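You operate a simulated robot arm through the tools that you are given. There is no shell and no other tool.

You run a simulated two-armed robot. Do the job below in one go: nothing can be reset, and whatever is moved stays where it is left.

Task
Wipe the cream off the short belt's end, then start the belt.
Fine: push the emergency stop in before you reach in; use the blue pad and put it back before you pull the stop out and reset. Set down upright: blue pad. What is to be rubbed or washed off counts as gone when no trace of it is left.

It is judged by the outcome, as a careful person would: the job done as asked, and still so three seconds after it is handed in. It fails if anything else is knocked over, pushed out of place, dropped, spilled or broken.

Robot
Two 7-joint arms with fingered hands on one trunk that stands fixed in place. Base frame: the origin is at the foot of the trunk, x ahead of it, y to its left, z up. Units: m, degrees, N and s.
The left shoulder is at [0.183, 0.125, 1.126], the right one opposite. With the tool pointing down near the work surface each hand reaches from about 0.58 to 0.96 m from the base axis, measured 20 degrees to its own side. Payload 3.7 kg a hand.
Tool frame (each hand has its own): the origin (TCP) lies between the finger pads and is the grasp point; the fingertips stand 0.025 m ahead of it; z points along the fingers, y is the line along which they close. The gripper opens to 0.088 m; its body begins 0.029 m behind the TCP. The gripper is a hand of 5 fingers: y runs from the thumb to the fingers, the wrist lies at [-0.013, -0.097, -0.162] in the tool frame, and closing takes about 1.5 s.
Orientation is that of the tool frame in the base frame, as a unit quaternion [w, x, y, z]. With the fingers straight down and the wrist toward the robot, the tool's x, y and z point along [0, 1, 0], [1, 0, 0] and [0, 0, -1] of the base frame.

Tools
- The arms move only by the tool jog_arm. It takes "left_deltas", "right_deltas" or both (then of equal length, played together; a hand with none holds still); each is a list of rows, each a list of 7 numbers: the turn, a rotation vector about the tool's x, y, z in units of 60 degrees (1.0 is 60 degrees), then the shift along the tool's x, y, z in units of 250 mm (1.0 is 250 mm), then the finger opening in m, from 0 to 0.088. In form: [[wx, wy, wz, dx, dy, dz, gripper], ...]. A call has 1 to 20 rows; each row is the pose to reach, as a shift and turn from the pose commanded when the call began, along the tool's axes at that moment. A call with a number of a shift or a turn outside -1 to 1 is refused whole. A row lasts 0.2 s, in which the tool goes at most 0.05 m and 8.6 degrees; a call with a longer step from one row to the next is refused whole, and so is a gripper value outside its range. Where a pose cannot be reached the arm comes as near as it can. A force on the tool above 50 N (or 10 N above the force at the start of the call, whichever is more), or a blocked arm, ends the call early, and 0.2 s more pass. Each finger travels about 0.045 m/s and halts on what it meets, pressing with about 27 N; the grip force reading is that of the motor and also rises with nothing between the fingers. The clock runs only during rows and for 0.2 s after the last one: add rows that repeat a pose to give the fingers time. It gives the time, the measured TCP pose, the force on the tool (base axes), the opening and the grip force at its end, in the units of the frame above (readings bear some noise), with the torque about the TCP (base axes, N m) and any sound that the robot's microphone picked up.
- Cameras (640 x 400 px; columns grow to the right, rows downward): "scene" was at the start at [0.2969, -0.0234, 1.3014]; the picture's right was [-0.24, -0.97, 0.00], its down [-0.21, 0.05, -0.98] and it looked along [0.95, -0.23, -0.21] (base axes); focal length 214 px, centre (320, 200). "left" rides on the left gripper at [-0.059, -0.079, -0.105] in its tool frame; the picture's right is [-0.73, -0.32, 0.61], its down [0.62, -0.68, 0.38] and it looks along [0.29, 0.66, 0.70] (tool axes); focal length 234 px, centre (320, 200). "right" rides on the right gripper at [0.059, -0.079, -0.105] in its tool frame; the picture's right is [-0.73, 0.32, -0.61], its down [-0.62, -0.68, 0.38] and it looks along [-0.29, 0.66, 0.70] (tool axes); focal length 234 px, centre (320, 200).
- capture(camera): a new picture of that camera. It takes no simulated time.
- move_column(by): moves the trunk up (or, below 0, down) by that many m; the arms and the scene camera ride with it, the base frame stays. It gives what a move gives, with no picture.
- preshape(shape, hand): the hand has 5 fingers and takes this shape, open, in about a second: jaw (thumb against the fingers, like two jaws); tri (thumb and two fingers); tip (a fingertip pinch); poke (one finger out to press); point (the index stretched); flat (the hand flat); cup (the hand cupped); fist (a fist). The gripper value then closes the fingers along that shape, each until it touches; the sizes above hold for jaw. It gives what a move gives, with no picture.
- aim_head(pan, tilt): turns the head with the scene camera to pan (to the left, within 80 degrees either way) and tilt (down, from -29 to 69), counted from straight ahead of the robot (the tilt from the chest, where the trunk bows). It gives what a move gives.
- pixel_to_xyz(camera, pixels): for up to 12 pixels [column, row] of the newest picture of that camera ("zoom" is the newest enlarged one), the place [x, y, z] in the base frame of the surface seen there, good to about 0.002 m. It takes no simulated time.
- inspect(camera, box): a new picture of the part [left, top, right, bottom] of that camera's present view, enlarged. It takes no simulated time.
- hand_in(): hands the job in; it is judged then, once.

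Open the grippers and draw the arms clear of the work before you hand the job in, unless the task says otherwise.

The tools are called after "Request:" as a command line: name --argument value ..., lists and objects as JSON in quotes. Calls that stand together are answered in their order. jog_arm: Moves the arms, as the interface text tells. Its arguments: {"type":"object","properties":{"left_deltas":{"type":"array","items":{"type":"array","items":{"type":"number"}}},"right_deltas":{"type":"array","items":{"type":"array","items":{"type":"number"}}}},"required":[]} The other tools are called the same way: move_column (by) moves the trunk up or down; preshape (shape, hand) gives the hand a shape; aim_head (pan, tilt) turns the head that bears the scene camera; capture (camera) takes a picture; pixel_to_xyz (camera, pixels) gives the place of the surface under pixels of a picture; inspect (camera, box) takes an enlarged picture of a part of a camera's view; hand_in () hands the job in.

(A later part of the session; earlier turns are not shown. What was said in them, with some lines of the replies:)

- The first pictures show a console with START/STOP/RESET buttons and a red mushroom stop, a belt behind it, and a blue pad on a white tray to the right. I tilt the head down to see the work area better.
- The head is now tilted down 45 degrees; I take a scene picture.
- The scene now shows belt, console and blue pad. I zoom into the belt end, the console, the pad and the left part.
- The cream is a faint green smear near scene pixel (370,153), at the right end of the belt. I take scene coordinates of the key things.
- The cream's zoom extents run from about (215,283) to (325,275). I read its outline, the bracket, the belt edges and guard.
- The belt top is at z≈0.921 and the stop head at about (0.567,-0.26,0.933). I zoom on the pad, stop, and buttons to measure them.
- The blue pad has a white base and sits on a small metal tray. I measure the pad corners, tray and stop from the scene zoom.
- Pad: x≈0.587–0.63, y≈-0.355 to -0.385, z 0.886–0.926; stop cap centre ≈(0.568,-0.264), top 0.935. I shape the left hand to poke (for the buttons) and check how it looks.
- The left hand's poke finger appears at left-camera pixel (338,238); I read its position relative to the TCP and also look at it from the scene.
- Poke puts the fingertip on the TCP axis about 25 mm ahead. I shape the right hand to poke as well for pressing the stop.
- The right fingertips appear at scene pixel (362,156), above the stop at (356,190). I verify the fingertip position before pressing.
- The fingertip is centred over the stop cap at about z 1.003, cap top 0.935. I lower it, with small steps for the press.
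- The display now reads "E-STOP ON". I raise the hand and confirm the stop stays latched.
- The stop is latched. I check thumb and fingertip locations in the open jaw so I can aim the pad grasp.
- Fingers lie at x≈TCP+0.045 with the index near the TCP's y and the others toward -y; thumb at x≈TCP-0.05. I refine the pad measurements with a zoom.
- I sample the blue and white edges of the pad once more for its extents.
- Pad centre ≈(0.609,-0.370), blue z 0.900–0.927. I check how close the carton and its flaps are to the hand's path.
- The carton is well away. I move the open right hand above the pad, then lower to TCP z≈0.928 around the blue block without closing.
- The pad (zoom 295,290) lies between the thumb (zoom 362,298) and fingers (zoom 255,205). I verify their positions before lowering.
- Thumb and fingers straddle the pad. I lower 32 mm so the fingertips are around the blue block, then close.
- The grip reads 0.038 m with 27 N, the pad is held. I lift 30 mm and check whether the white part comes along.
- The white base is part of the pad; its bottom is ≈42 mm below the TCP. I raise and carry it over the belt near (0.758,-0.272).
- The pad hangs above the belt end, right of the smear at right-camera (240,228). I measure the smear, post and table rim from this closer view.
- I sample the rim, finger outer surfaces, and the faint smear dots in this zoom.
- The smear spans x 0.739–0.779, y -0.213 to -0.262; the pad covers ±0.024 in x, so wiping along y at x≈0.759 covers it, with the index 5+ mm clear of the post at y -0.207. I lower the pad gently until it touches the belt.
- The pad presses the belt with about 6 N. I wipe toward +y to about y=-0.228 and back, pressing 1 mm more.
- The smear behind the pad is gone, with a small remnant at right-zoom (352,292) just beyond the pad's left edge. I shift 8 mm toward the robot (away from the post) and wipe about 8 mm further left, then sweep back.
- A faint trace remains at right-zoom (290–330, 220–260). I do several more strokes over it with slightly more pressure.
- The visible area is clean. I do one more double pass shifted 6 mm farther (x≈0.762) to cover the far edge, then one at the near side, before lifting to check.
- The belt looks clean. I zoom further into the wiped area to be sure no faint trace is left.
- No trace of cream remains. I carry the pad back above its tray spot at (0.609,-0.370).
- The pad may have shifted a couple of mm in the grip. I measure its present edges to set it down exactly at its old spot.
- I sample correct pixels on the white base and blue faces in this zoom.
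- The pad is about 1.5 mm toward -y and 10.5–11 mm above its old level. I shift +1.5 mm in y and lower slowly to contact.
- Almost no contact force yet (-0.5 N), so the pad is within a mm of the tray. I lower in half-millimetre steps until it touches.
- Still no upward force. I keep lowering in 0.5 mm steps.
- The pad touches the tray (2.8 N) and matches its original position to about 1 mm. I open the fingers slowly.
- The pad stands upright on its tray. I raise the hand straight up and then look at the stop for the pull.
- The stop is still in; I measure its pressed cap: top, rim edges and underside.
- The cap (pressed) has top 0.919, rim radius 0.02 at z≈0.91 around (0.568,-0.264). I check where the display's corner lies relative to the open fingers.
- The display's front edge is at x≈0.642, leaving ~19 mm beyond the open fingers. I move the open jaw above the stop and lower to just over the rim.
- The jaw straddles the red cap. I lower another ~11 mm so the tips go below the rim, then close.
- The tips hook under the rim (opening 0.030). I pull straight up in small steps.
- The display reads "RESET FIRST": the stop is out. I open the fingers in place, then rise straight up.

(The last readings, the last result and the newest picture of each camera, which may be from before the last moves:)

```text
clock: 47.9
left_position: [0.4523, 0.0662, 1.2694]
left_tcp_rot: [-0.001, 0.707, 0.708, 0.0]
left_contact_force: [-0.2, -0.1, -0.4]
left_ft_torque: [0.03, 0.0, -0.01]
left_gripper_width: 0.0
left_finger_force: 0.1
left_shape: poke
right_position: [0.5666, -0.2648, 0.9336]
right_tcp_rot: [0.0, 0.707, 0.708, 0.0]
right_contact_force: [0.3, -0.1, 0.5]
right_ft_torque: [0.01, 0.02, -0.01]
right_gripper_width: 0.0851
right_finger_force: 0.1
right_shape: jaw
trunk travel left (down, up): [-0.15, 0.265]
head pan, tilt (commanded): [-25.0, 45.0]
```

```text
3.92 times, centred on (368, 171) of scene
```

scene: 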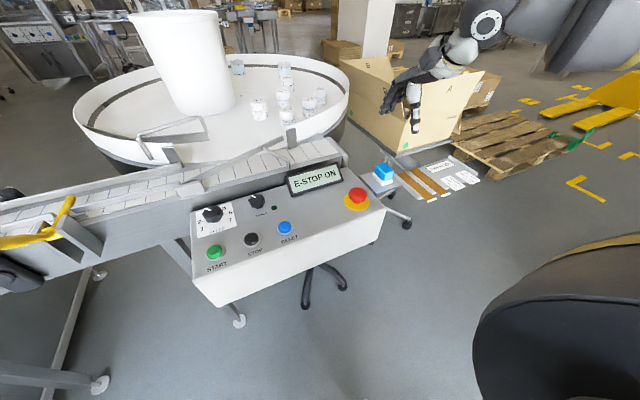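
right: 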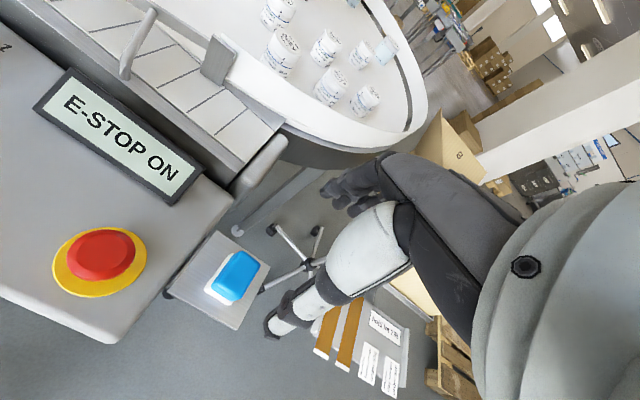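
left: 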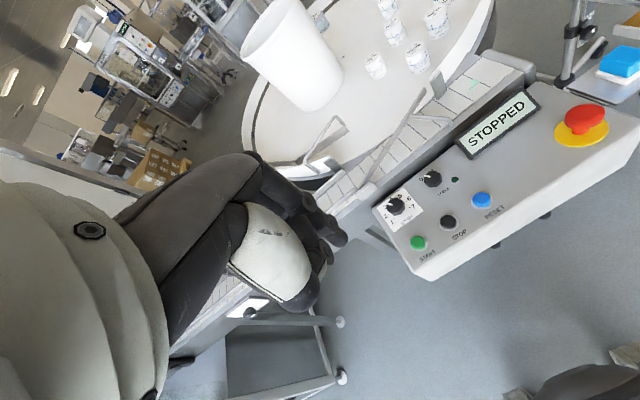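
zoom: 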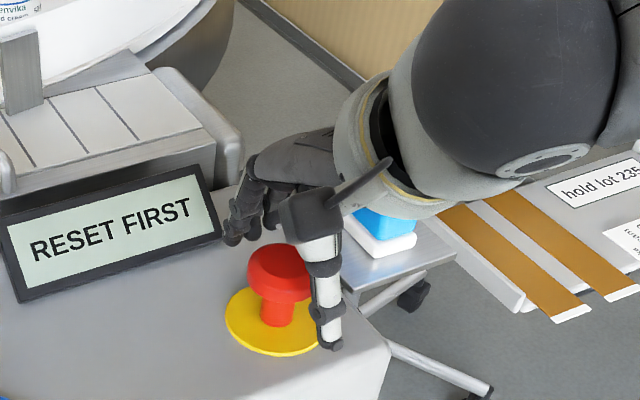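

The hand is free of the stop. I raise it straight up and retreat it to its starting place.

Request:
jog_arm --right_deltas '[[0, 0, 0, 0, 0, -0.1, 0.085], [0, 0, 0, 0, 0, -0.25, 0.085], [0, 0, 0, 0, 0, -0.42, 0.085], [0, 0, 0, 0, 0, -0.54, 0.085], [0, 0, 0, -0.08, -0.07, -0.66, 0.085], [0, 0, 0, -0.18, -0.15, -0.76, 0.085], [0, 0, 0, -0.28, -0.24, -0.85, 0.085], [0, 0, 0, -0.36, -0.32, -0.92, 0.085], [0, 0, 0, -0.428, -0.38, -0.97, 0.085], [0, 0, 0, -0.428, -0.38, -0.97, 0.085]]'

Request:
aim_head --pan -5 --tilt 50

Request:
capture --camera "scene"

Request:
inspect --camera "scene" --box '[220, 130, 440, 260]'

```text
clock: 50.1
left_position: [0.4536, 0.065, 1.2702]
left_tcp_rot: [0.0, 0.707, 0.707, 0.0]
left_contact_force: [0.4, -0.4, -0.4]
left_ft_torque: [0.01, 0.01, -0.04]
left_gripper_width: 0.0001
left_finger_force: 0.0
left_shape: poke
right_position: [0.473, -0.3725, 1.1772]
right_tcp_rot: [-0.001, 0.707, 0.708, -0.001]
right_contact_force: [0.0, 0.1, -0.2]
right_ft_torque: [0.0, 0.01, 0.02]
right_gripper_width: 0.0849
right_finger_force: 0.0
right_shape: jaw
trunk travel left (down, up): [-0.15, 0.265]
head pan, tilt (commanded): [-25.0, 45.0]
```

```text
clock: 51.0
left_position: [0.4522, 0.0663, 1.2702]
left_tcp_rot: [0.0, 0.707, 0.707, 0.0]
left_contact_force: [0.2, 0.3, -0.5]
left_ft_torque: [0.02, -0.01, 0.01]
left_gripper_width: 0.0
left_finger_force: 0.1
left_shape: poke
right_position: [0.4721, -0.3728, 1.1783]
right_tcp_rot: [-0.001, 0.707, 0.707, -0.001]
right_contact_force: [0.8, 0.3, 0.6]
right_ft_torque: [0.01, -0.05, -0.01]
right_gripper_width: 0.0848
right_finger_force: 0.0
right_shape: jaw
trunk travel left (down, up): [-0.15, 0.265]
head pan, tilt (commanded): [-5.0, 50.0]
```

```text
taken
```

scene: 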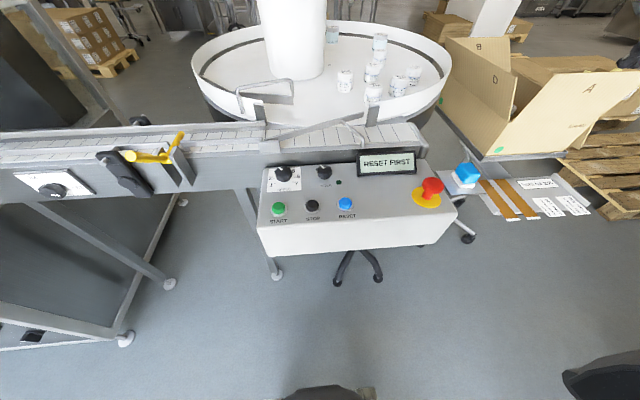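

```text
2.91 times, centred on (330, 195) of scene
```

zoom: 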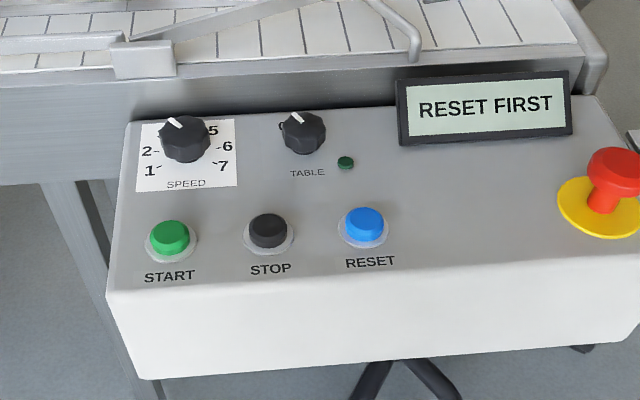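

The buttons are clear in view. I measure the tops of RESET (zoom 365,222), START (zoom 168,234) and STOP.

Request:
pixel_to_xyz --camera "zoom" --pixels '[[365, 220], [365, 208], [350, 220], [380, 220], [169, 233], [169, 224], [154, 234], [186, 234], [268, 225], [340, 240], [365, 250], [169, 260]]'

Request:
capture --camera "left"

```text
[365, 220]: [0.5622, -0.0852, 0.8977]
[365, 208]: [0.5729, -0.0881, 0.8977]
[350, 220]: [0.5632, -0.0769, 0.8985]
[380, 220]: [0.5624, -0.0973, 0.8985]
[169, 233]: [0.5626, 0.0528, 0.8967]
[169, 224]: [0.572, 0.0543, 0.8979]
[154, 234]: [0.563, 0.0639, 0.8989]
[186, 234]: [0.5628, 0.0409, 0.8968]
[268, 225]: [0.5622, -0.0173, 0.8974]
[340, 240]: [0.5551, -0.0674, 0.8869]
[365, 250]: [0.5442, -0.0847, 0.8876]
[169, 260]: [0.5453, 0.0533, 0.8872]
```

```text
taken
```

left: 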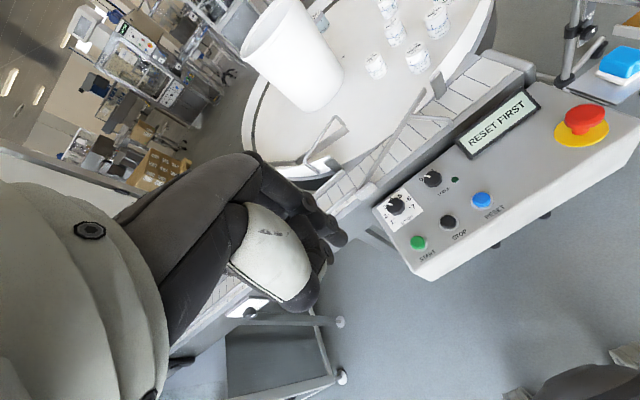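

RESET top is centred at (0.563,-0.087,0.898) and START at (0.563,0.053,0.898). I move the left poke hand above RESET at TCP z≈1.03.

Request:
jog_arm --left_deltas '[[0, 0, 0, -0.0765, 0.055, 0.12, 0], [0, 0, 0, -0.153, 0.11, 0.24, 0], [0, 0, 0, -0.23, 0.165, 0.36, 0], [0, 0, 0, -0.306, 0.22, 0.48, 0], [0, 0, 0, -0.383, 0.275, 0.6, 0], [0, 0, 0, -0.459, 0.33, 0.72, 0], [0, 0, 0, -0.536, 0.385, 0.84, 0], [0, 0, 0, -0.612, 0.44, 0.96, 0], [0, 0, 0, -0.612, 0.44, 0.96, 0]]'

Request:
capture --camera "scene"

Request:
capture --camera "left"

Request:
capture --camera "right"

```text
clock: 53.0
left_position: [0.5607, -0.0866, 1.03]
left_tcp_rot: [0.0, 0.708, 0.707, 0.0]
left_contact_force: [-0.1, -0.2, 0.0]
left_ft_torque: [-0.02, 0.01, 0.02]
left_gripper_width: 0.0001
left_finger_force: 0.1
left_shape: poke
right_position: [0.4722, -0.3709, 1.1771]
right_tcp_rot: [-0.001, 0.707, 0.707, 0.0]
right_contact_force: [-0.2, 0.8, -0.2]
right_ft_torque: [0.02, 0.01, 0.01]
right_gripper_width: 0.0849
right_finger_force: 0.2
right_shape: jaw
trunk travel left (down, up): [-0.15, 0.265]
head pan, tilt (commanded): [-5.0, 50.0]
```

```text
taken
```

scene: 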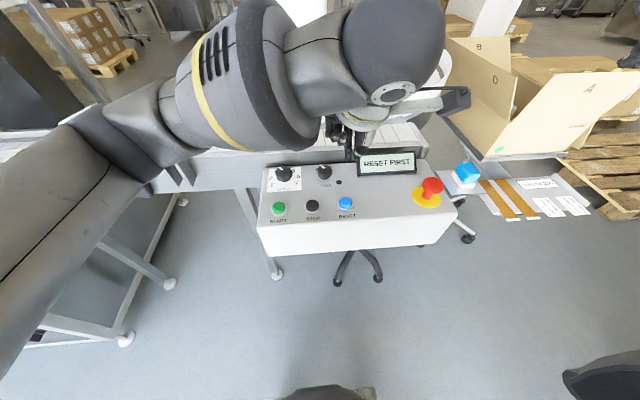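

```text
taken
```

left: 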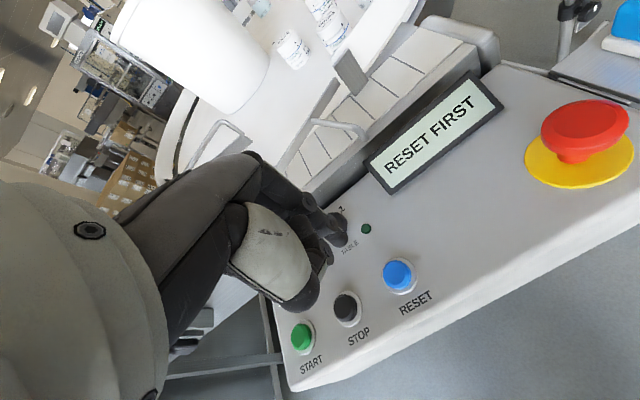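

```text
taken
```

right: 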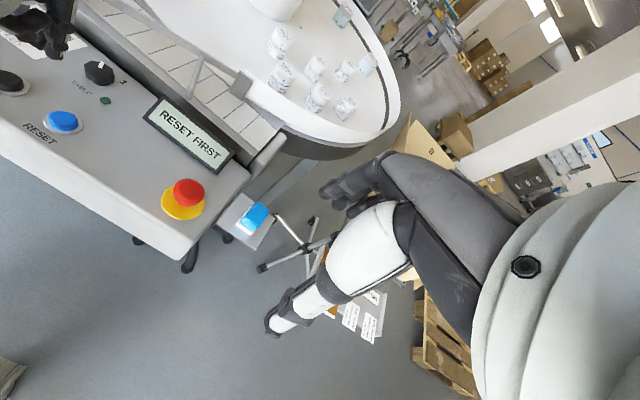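

The left fingertip shows at left-camera (340,240). I zoom to see exactly which tip is lowest and where it is.

Request:
inspect --camera "left" --box '[270, 170, 430, 320]'

Request:
inspect --camera "scene" --box '[300, 90, 420, 220]'

Request:
pixel_to_xyz --camera "left" --pixels '[[340, 243], [341, 236], [335, 230], [330, 240], [330, 255], [345, 240], [320, 265]]'

Request:
pixel_to_xyz --camera "scene" --pixels '[[349, 155], [345, 150], [338, 140], [332, 138], [355, 150]]'

```text
2.67 times, centred on (350, 245) of left
```

zoom: 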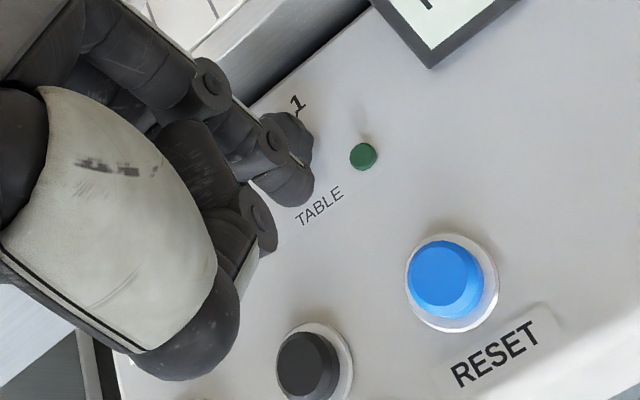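

```text
3.08 times, centred on (360, 155) of scene
```

zoom: 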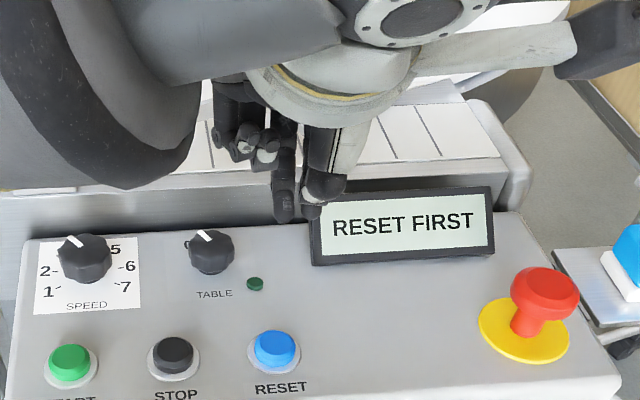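

```text
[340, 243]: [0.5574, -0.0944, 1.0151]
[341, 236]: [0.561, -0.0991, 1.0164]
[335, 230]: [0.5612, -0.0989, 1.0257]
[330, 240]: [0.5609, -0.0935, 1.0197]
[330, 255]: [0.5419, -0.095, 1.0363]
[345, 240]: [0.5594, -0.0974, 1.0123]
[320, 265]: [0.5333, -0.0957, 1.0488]
```

```text
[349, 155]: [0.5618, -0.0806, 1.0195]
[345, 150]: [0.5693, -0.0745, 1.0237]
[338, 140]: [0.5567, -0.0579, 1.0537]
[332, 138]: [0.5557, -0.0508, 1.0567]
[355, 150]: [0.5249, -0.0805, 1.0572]
```

The tips are centred around (0.56,-0.09). I lower to about 12 mm above the RESET button and check the alignment.

Request:
jog_arm --left_deltas '[[0, 0, 0, 0, 0, 0.1, 0], [0, 0, 0, 0, 0, 0.22, 0], [0, 0, 0, 0, 0, 0.32, 0], [0, 0, 0, 0, 0, 0.38, 0], [0, 0, 0, 0, 0, 0.38, 0]]'

Request:
inspect --camera "left" --box '[270, 170, 430, 320]'

Request:
inspect --camera "scene" --box '[300, 140, 400, 240]'

Request:
inspect --camera "right" --box '[0, 60, 160, 200]'

```text
clock: 54.2
left_position: [0.5619, -0.0859, 0.935]
left_tcp_rot: [0.0, 0.707, 0.707, 0.0]
left_contact_force: [-0.5, -0.9, -0.5]
left_ft_torque: [0.0, -0.01, 0.03]
left_gripper_width: 0.0003
left_finger_force: 0.1
left_shape: poke
right_position: [0.4725, -0.3715, 1.177]
right_tcp_rot: [0.0, 0.707, 0.707, 0.0]
right_contact_force: [-0.4, 0.2, 0.9]
right_ft_torque: [-0.02, 0.01, 0.01]
right_gripper_width: 0.0852
right_finger_force: 0.0
right_shape: jaw
trunk travel left (down, up): [-0.15, 0.265]
head pan, tilt (commanded): [-5.0, 50.0]
```

```text
2.67 times, centred on (350, 245) of left
```

zoom: 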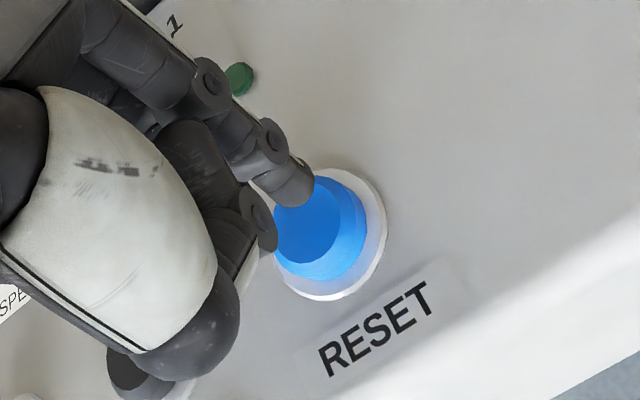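

```text
4.00 times, centred on (350, 190) of scene
```

zoom: 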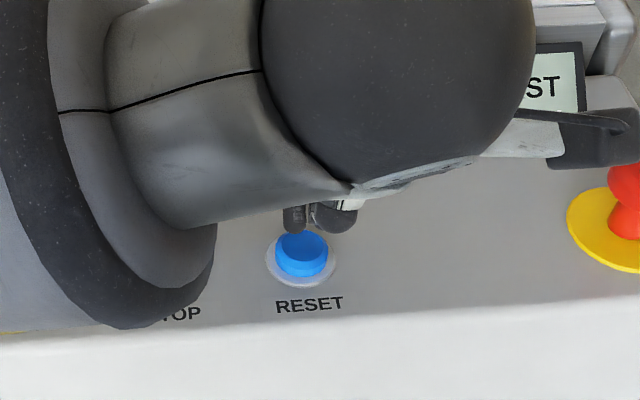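

```text
2.86 times, centred on (80, 130) of right
```

zoom: 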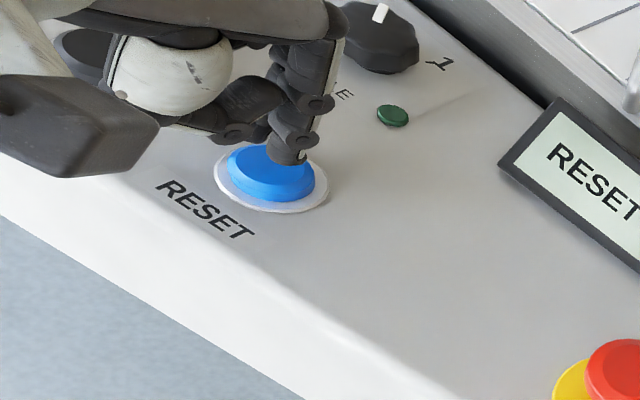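

The index tip appears slightly toward the button's far side. I read the tip position from the right and left cameras.

Request:
capture --camera "right"

Request:
pixel_to_xyz --camera "right" --pixels '[[101, 115], [102, 112], [98, 114], [106, 113], [92, 120], [110, 128]]'

Request:
capture --camera "left"

Request:
pixel_to_xyz --camera "left" --pixels '[[384, 242], [380, 247], [386, 236], [376, 240], [400, 250], [388, 265]]'

```text
taken
```

right: 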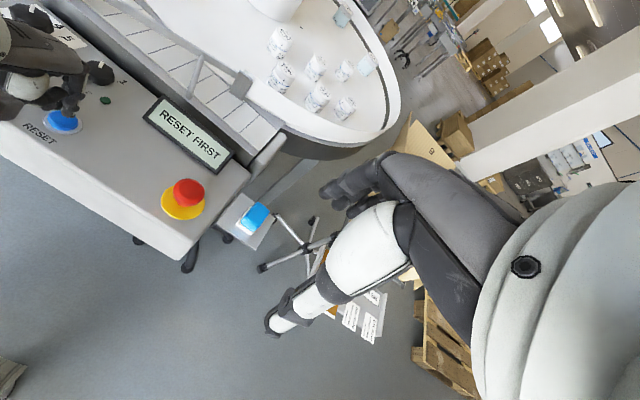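

```text
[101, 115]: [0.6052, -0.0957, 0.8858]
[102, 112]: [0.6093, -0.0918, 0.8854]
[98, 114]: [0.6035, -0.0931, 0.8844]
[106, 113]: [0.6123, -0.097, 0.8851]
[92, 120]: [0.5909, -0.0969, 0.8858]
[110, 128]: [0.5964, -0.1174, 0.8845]
```

```text
taken
```

left: 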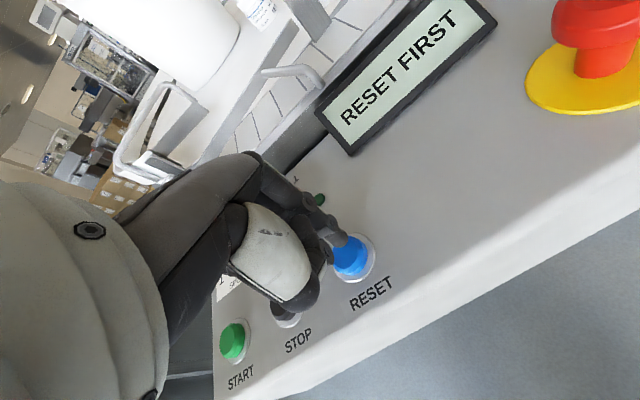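

```text
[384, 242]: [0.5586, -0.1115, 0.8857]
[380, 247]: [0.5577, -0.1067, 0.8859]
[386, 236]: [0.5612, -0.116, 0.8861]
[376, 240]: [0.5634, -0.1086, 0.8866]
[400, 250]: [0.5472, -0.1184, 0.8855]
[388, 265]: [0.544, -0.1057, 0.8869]
```

I mis-scaled the zoom; the tip is at right-camera (70,114) and left-camera (342,242). I query those.

Request:
pixel_to_xyz --camera "right" --pixels '[[70, 114], [71, 110], [67, 113], [66, 108], [62, 120], [70, 125]]'

Request:
pixel_to_xyz --camera "left" --pixels '[[342, 242], [338, 243], [343, 237], [335, 240], [350, 250], [360, 270]]'

```text
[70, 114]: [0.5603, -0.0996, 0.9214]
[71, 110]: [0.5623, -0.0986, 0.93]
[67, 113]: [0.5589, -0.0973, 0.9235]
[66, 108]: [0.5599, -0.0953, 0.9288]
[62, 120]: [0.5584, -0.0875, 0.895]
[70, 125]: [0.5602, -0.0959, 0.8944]
```

```text
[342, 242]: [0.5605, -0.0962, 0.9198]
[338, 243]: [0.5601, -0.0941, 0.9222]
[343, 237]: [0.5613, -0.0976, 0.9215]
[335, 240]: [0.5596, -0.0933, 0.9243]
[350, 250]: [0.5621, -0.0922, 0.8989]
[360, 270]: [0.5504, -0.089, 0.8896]
```

The tip centre is about (0.565,-0.091), bottom ≈0.910, over RESET. I nudge +4 mm in y and press down in 1 mm steps.

Request:
jog_arm --left_deltas '[[0, 0, 0, 0.016, -0.004, 0.02, 0], [0, 0, 0, 0.016, -0.004, 0.04, 0], [0, 0, 0, 0.016, -0.004, 0.048, 0], [0, 0, 0, 0.016, -0.004, 0.053, 0], [0, 0, 0, 0.016, -0.004, 0.057, 0], [0, 0, 0, 0.016, -0.004, 0.061, 0], [0, 0, 0, 0.016, -0.004, 0.065, 0], [0, 0, 0, 0.016, -0.004, 0.065, 0]]'

Request:
capture --camera "left"

```text
clock: 56.0
left_position: [0.5626, -0.0833, 0.9192]
left_tcp_rot: [0.0, 0.707, 0.707, 0.0]
left_contact_force: [1.4, -0.8, 1.9]
left_ft_torque: [0.0, 0.02, -0.01]
left_gripper_width: 0.0
left_finger_force: 0.0
left_shape: poke
right_position: [0.473, -0.3717, 1.1778]
right_tcp_rot: [0.001, 0.707, 0.707, 0.001]
right_contact_force: [0.0, 0.8, -0.2]
right_ft_torque: [0.0, 0.01, -0.01]
right_gripper_width: 0.0849
right_finger_force: 0.1
right_shape: jaw
trunk travel left (down, up): [-0.15, 0.265]
head pan, tilt (commanded): [-5.0, 50.0]
heard: click
```

```text
taken
```

left: 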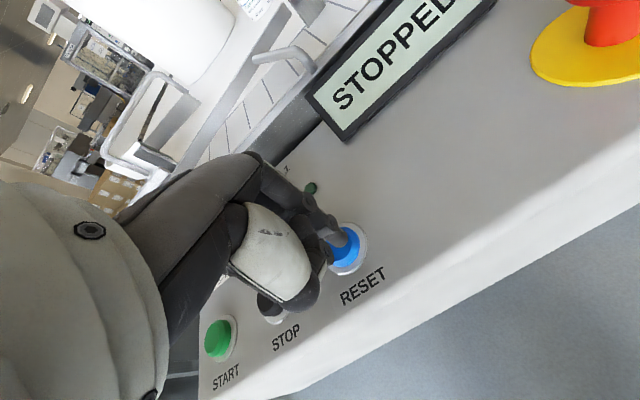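

A click was heard and the display shows "STOPPED", so the reset is done. I raise, move 0.14 m left and hover above START.

Request:
jog_arm --left_deltas '[[0, 0, 0, 0, 0, -0.05, 0], [0, 0, 0, 0, 0, -0.18, 0], [0, 0, 0, 0, 0, -0.32, 0], [0, 0, 0, 0.14, 0, -0.32, 0], [0, 0, 0, 0.28, 0, -0.32, 0], [0, 0, 0, 0.42, 0, -0.32, 0], [0, 0, 0, 0.56, 0, -0.32, 0], [0, 0, 0, 0.56, 0, -0.2, 0], [0, 0, 0, 0.56, 0, -0.08, 0], [0, 0, 0, 0.56, 0, -0.065, 0], [0, 0, 0, 0.56, 0, -0.065, 0]]'

Request:
capture --camera "left"

Request:
inspect --camera "left" --box '[270, 170, 430, 320]'

Request:
capture --camera "scene"

```text
clock: 58.4
left_position: [0.5608, 0.0559, 0.935]
left_tcp_rot: [0.0, 0.708, 0.707, 0.0]
left_contact_force: [0.0, 0.2, 0.1]
left_ft_torque: [-0.01, 0.01, 0.01]
left_gripper_width: 0.0002
left_finger_force: 0.0
left_shape: poke
right_position: [0.472, -0.3713, 1.1786]
right_tcp_rot: [0.0, 0.707, 0.707, 0.0]
right_contact_force: [0.1, -0.3, -0.3]
right_ft_torque: [-0.01, 0.02, 0.01]
right_gripper_width: 0.0853
right_finger_force: 0.1
right_shape: jaw
trunk travel left (down, up): [-0.15, 0.265]
head pan, tilt (commanded): [-5.0, 50.0]
```

```text
taken
```

left: 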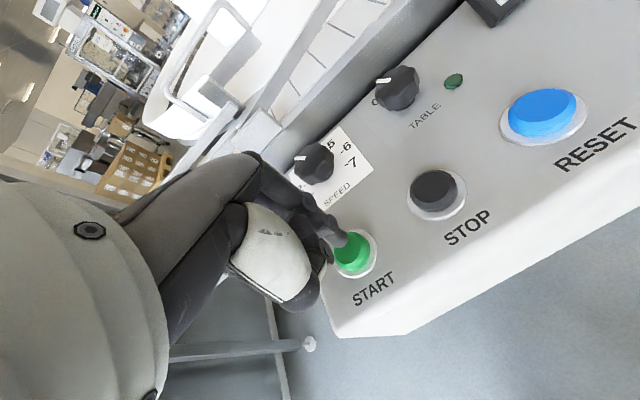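

```text
2.67 times, centred on (350, 245) of left
```

zoom: 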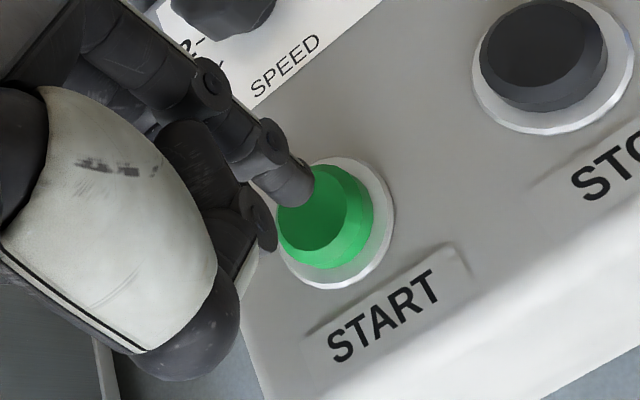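

```text
taken
```

scene: 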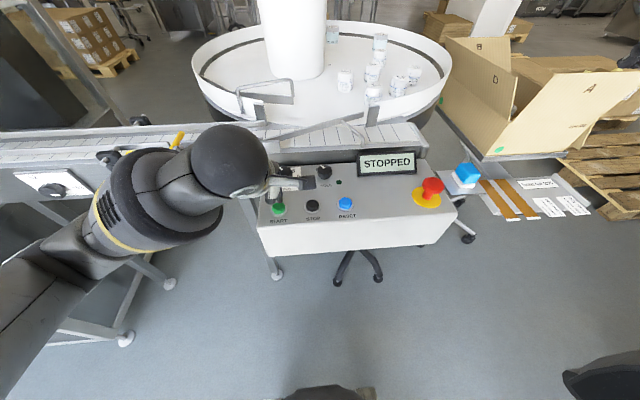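

The finger is right above START. Before pressing I check the SPEED knob's position relative to the curled fingers.

Request:
pixel_to_xyz --camera "left" --pixels '[[313, 155], [325, 165], [300, 195], [310, 205], [290, 180], [322, 215], [342, 240], [350, 252]]'

Request:
inspect --camera "scene" --box '[240, 140, 350, 230]'

```text
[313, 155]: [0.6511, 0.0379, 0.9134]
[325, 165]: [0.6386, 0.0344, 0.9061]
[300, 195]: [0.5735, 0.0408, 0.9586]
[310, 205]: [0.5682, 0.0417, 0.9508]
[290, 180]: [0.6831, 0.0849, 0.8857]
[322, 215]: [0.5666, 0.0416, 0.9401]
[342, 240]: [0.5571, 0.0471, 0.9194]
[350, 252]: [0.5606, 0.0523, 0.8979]
```

```text
4.44 times, centred on (295, 185) of scene
```

zoom: 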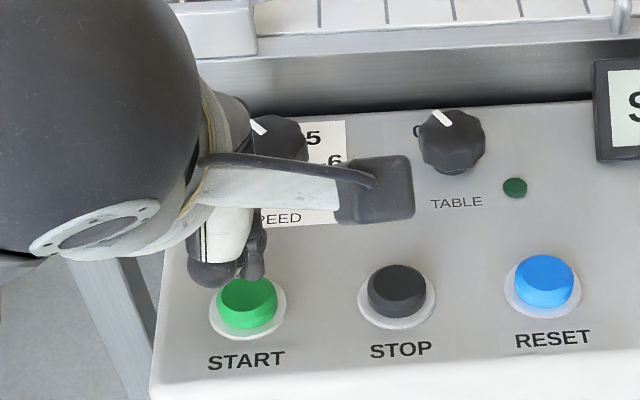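

The knob is ~60 mm ahead of the fingers, no conflict. I press START by the same depth as RESET, then lift off.

Request:
jog_arm --left_deltas '[[0, 0, 0, 0, 0, 0.02, 0], [0, 0, 0, 0, 0, 0.04, 0], [0, 0, 0, 0, 0, 0.048, 0], [0, 0, 0, 0, 0, 0.053, 0], [0, 0, 0, 0, 0, 0.057, 0], [0, 0, 0, 0, 0, 0.061, 0], [0, 0, 0, 0, 0, 0.065, 0], [0, 0, 0, 0, 0, 0.065, 0]]'

Request:
capture --camera "scene"

```text
clock: 60.2
left_position: [0.5629, 0.0577, 0.9193]
left_tcp_rot: [0.0, 0.707, 0.707, -0.001]
left_contact_force: [-0.1, -0.3, 2.3]
left_ft_torque: [0.01, -0.03, 0.01]
left_gripper_width: 0.0
left_finger_force: 0.1
left_shape: poke
right_position: [0.4723, -0.3713, 1.1763]
right_tcp_rot: [-0.001, 0.707, 0.707, 0.0]
right_contact_force: [0.7, 0.0, 0.8]
right_ft_torque: [0.0, 0.02, 0.01]
right_gripper_width: 0.0847
right_finger_force: 0.1
right_shape: jaw
trunk travel left (down, up): [-0.15, 0.265]
head pan, tilt (commanded): [-5.0, 50.0]
heard: click
```

```text
taken
```

scene: 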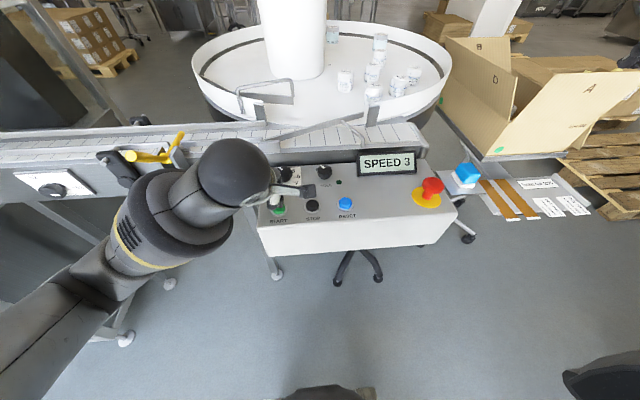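

A click was heard and the display reads "SPEED 3" – the belt runs. I lift the left hand straight up and retract it.

Request:
jog_arm --left_deltas '[[0, 0, 0, 0, 0, -0.06, 0], [0, 0, 0, 0, 0, -0.2, 0], [0, 0, 0, 0, 0, -0.36, 0], [0, 0, 0, 0, -0.05, -0.5, 0], [0, 0, 0, 0.01, -0.12, -0.62, 0], [0, 0, 0, 0.02, -0.2, -0.74, 0], [0, 0, 0, 0.03, -0.29, -0.85, 0], [0, 0, 0, 0.036, -0.37, -0.94, 0], [0, 0, 0, 0.036, -0.436, -1.0, 0], [0, 0, 0, 0.036, -0.436, -1.0, 0]]'

Request:
jog_arm --left_deltas '[[0, 0, 0, 0, 0, -0.15, 0], [0, 0, 0, 0, 0, -0.3, 0], [0, 0, 0, 0, 0, -0.4, 0], [0, 0, 0, 0, 0, -0.4, 0]]'

Request:
preshape --hand "left" --shape "jaw"

Request:
capture --camera "scene"

Request:
inspect --camera "scene" --box '[240, 100, 480, 240]'

```text
clock: 62.4
left_position: [0.453, 0.0657, 1.1688]
left_tcp_rot: [-0.001, 0.707, 0.707, -0.001]
left_contact_force: [-0.3, -0.2, -0.3]
left_ft_torque: [0.03, 0.02, 0.0]
left_gripper_width: 0.0001
left_finger_force: 0.1
left_shape: poke
right_position: [0.4722, -0.3725, 1.1771]
right_tcp_rot: [0.0, 0.707, 0.707, 0.0]
right_contact_force: [0.4, -0.2, -0.8]
right_ft_torque: [0.03, 0.0, 0.03]
right_gripper_width: 0.085
right_finger_force: 0.1
right_shape: jaw
trunk travel left (down, up): [-0.15, 0.265]
head pan, tilt (commanded): [-5.0, 50.0]
```

```text
clock: 63.4
left_position: [0.4538, 0.0657, 1.2681]
left_tcp_rot: [-0.001, 0.707, 0.707, 0.0]
left_contact_force: [-0.8, -0.2, -0.6]
left_ft_torque: [-0.01, -0.04, 0.03]
left_gripper_width: 0.0
left_finger_force: 0.0
left_shape: poke
right_position: [0.4718, -0.3718, 1.1768]
right_tcp_rot: [0.0, 0.707, 0.707, 0.0]
right_contact_force: [-1.0, -0.3, -1.1]
right_ft_torque: [0.0, -0.03, 0.02]
right_gripper_width: 0.0848
right_finger_force: 0.1
right_shape: jaw
trunk travel left (down, up): [-0.15, 0.265]
head pan, tilt (commanded): [-5.0, 50.0]
```

```text
clock: 64.3
left_position: [0.4518, 0.0641, 1.2692]
left_tcp_rot: [0.001, 0.708, 0.706, 0.0]
left_contact_force: [-0.2, 0.5, 0.3]
left_ft_torque: [0.02, 0.02, -0.02]
left_gripper_width: 0.0879
left_finger_force: 0.2
left_shape: jaw
right_position: [0.4722, -0.3713, 1.1774]
right_tcp_rot: [0.0, 0.707, 0.707, 0.0]
right_contact_force: [-0.8, 0.7, -0.6]
right_ft_torque: [0.01, 0.03, -0.01]
right_gripper_width: 0.0852
right_finger_force: 0.1
right_shape: jaw
trunk travel left (down, up): [-0.15, 0.265]
head pan, tilt (commanded): [-5.0, 50.0]
```

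```text
taken
```

scene: 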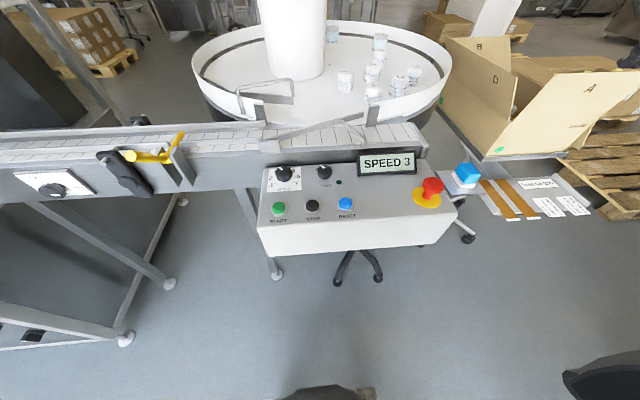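

```text
2.67 times, centred on (360, 170) of scene
```

zoom: 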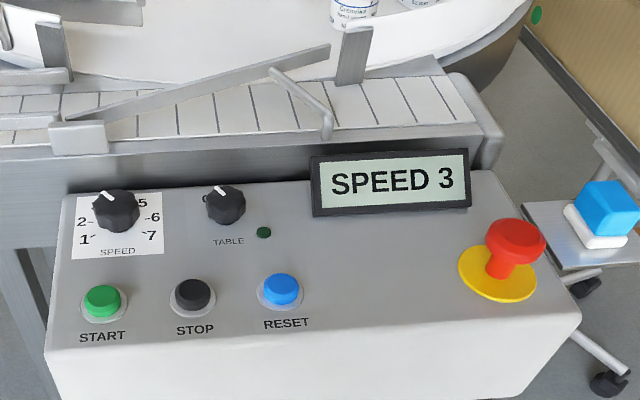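

The display shows SPEED 3, the stop is out and the pad is in place. I let a little time pass and look again at the belt to confirm it moves and carries no cream.

Request:
aim_head --pan -10 --tilt 48

Request:
inspect --camera "scene" --box '[330, 110, 420, 170]'

Request:
inspect --camera "scene" --box '[0, 100, 240, 250]'

Request:
aim_head --pan -10 --tilt 49

Request:
inspect --camera "scene" --box '[230, 100, 420, 180]'

Request:
inspect --camera "scene" --box '[390, 140, 480, 220]'

```text
clock: 64.9
left_position: [0.4534, 0.0662, 1.2683]
left_tcp_rot: [0.0, 0.708, 0.706, 0.0]
left_contact_force: [-0.6, -0.6, -0.7]
left_ft_torque: [0.03, 0.01, -0.01]
left_gripper_width: 0.0879
left_finger_force: 0.0
left_shape: jaw
right_position: [0.4716, -0.3722, 1.178]
right_tcp_rot: [0.0, 0.707, 0.708, 0.0]
right_contact_force: [-0.4, -0.1, 0.4]
right_ft_torque: [-0.02, -0.04, -0.03]
right_gripper_width: 0.0847
right_finger_force: 0.1
right_shape: jaw
trunk travel left (down, up): [-0.15, 0.265]
head pan, tilt (commanded): [-10.0, 48.0]
```

```text
6.67 times, centred on (375, 140) of scene
```

zoom: 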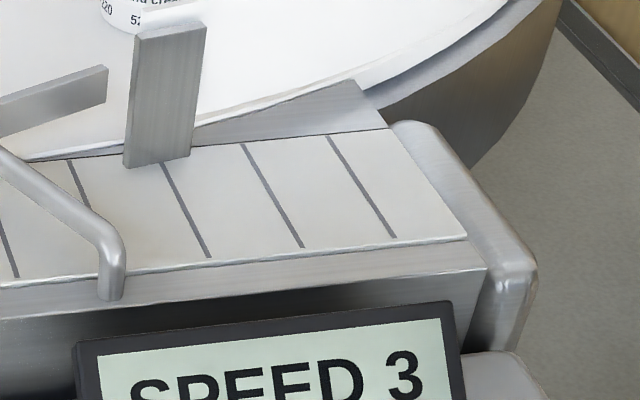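

```text
2.67 times, centred on (120, 175) of scene
```

zoom: 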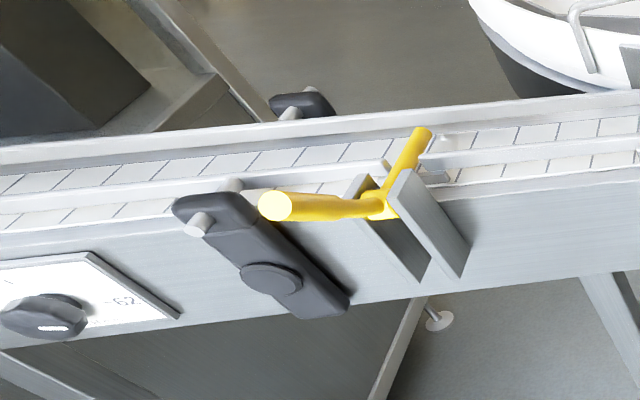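

```text
clock: 65.5
left_position: [0.4514, 0.0655, 1.2686]
left_tcp_rot: [0.0, 0.708, 0.707, 0.0]
left_contact_force: [-0.2, -0.4, 0.5]
left_ft_torque: [-0.01, 0.02, 0.02]
left_gripper_width: 0.0879
left_finger_force: 0.0
left_shape: jaw
right_position: [0.4726, -0.3723, 1.1767]
right_tcp_rot: [0.0, 0.707, 0.707, 0.0]
right_contact_force: [0.3, -0.4, 0.0]
right_ft_torque: [-0.02, 0.02, 0.02]
right_gripper_width: 0.0848
right_finger_force: 0.1
right_shape: jaw
trunk travel left (down, up): [-0.15, 0.265]
head pan, tilt (commanded): [-10.0, 49.0]
```

```text
3.37 times, centred on (325, 140) of scene
```

zoom: 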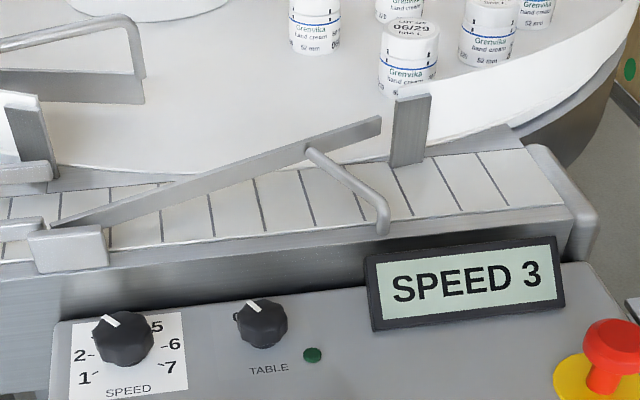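

```text
5.00 times, centred on (435, 180) of scene
```

zoom: 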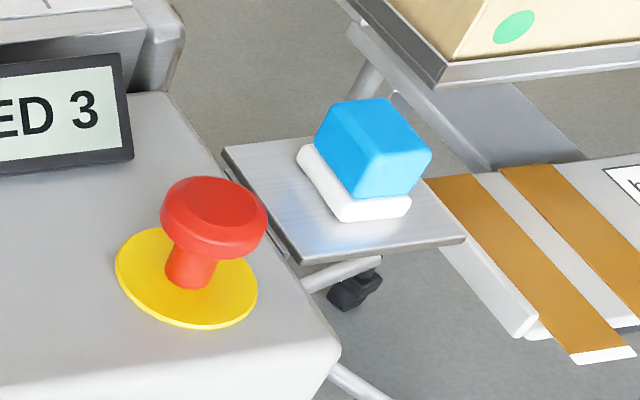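

The slats have shifted position, so the belt is moving and clean. The stop is out, the pad stands upright in its place, and both hands are open and clear. I hand the job in.

Request:
hand_in

```text
The job is handed in.
```

The cream is off the short belt's end and the belt is running; the display reads "SPEED 3". I've handed the job in.

- **Emergency stop:** I pushed it in before reaching in, and the display showed "E-STOP ON".
- **Wiping:** I wiped the belt end with the blue pad until no trace showed in close-up views. I looked again after starting, and the belt was still clean.
- **Pad:** It is back upright on its tray, within about 1–2 mm of where it was.
- **Restart:** With the pad back, I pulled the stop out, pressed RESET, then START.

I saw nothing else knocked or moved. Both hands are open and drawn clear. I left the speed and table dials as they were.
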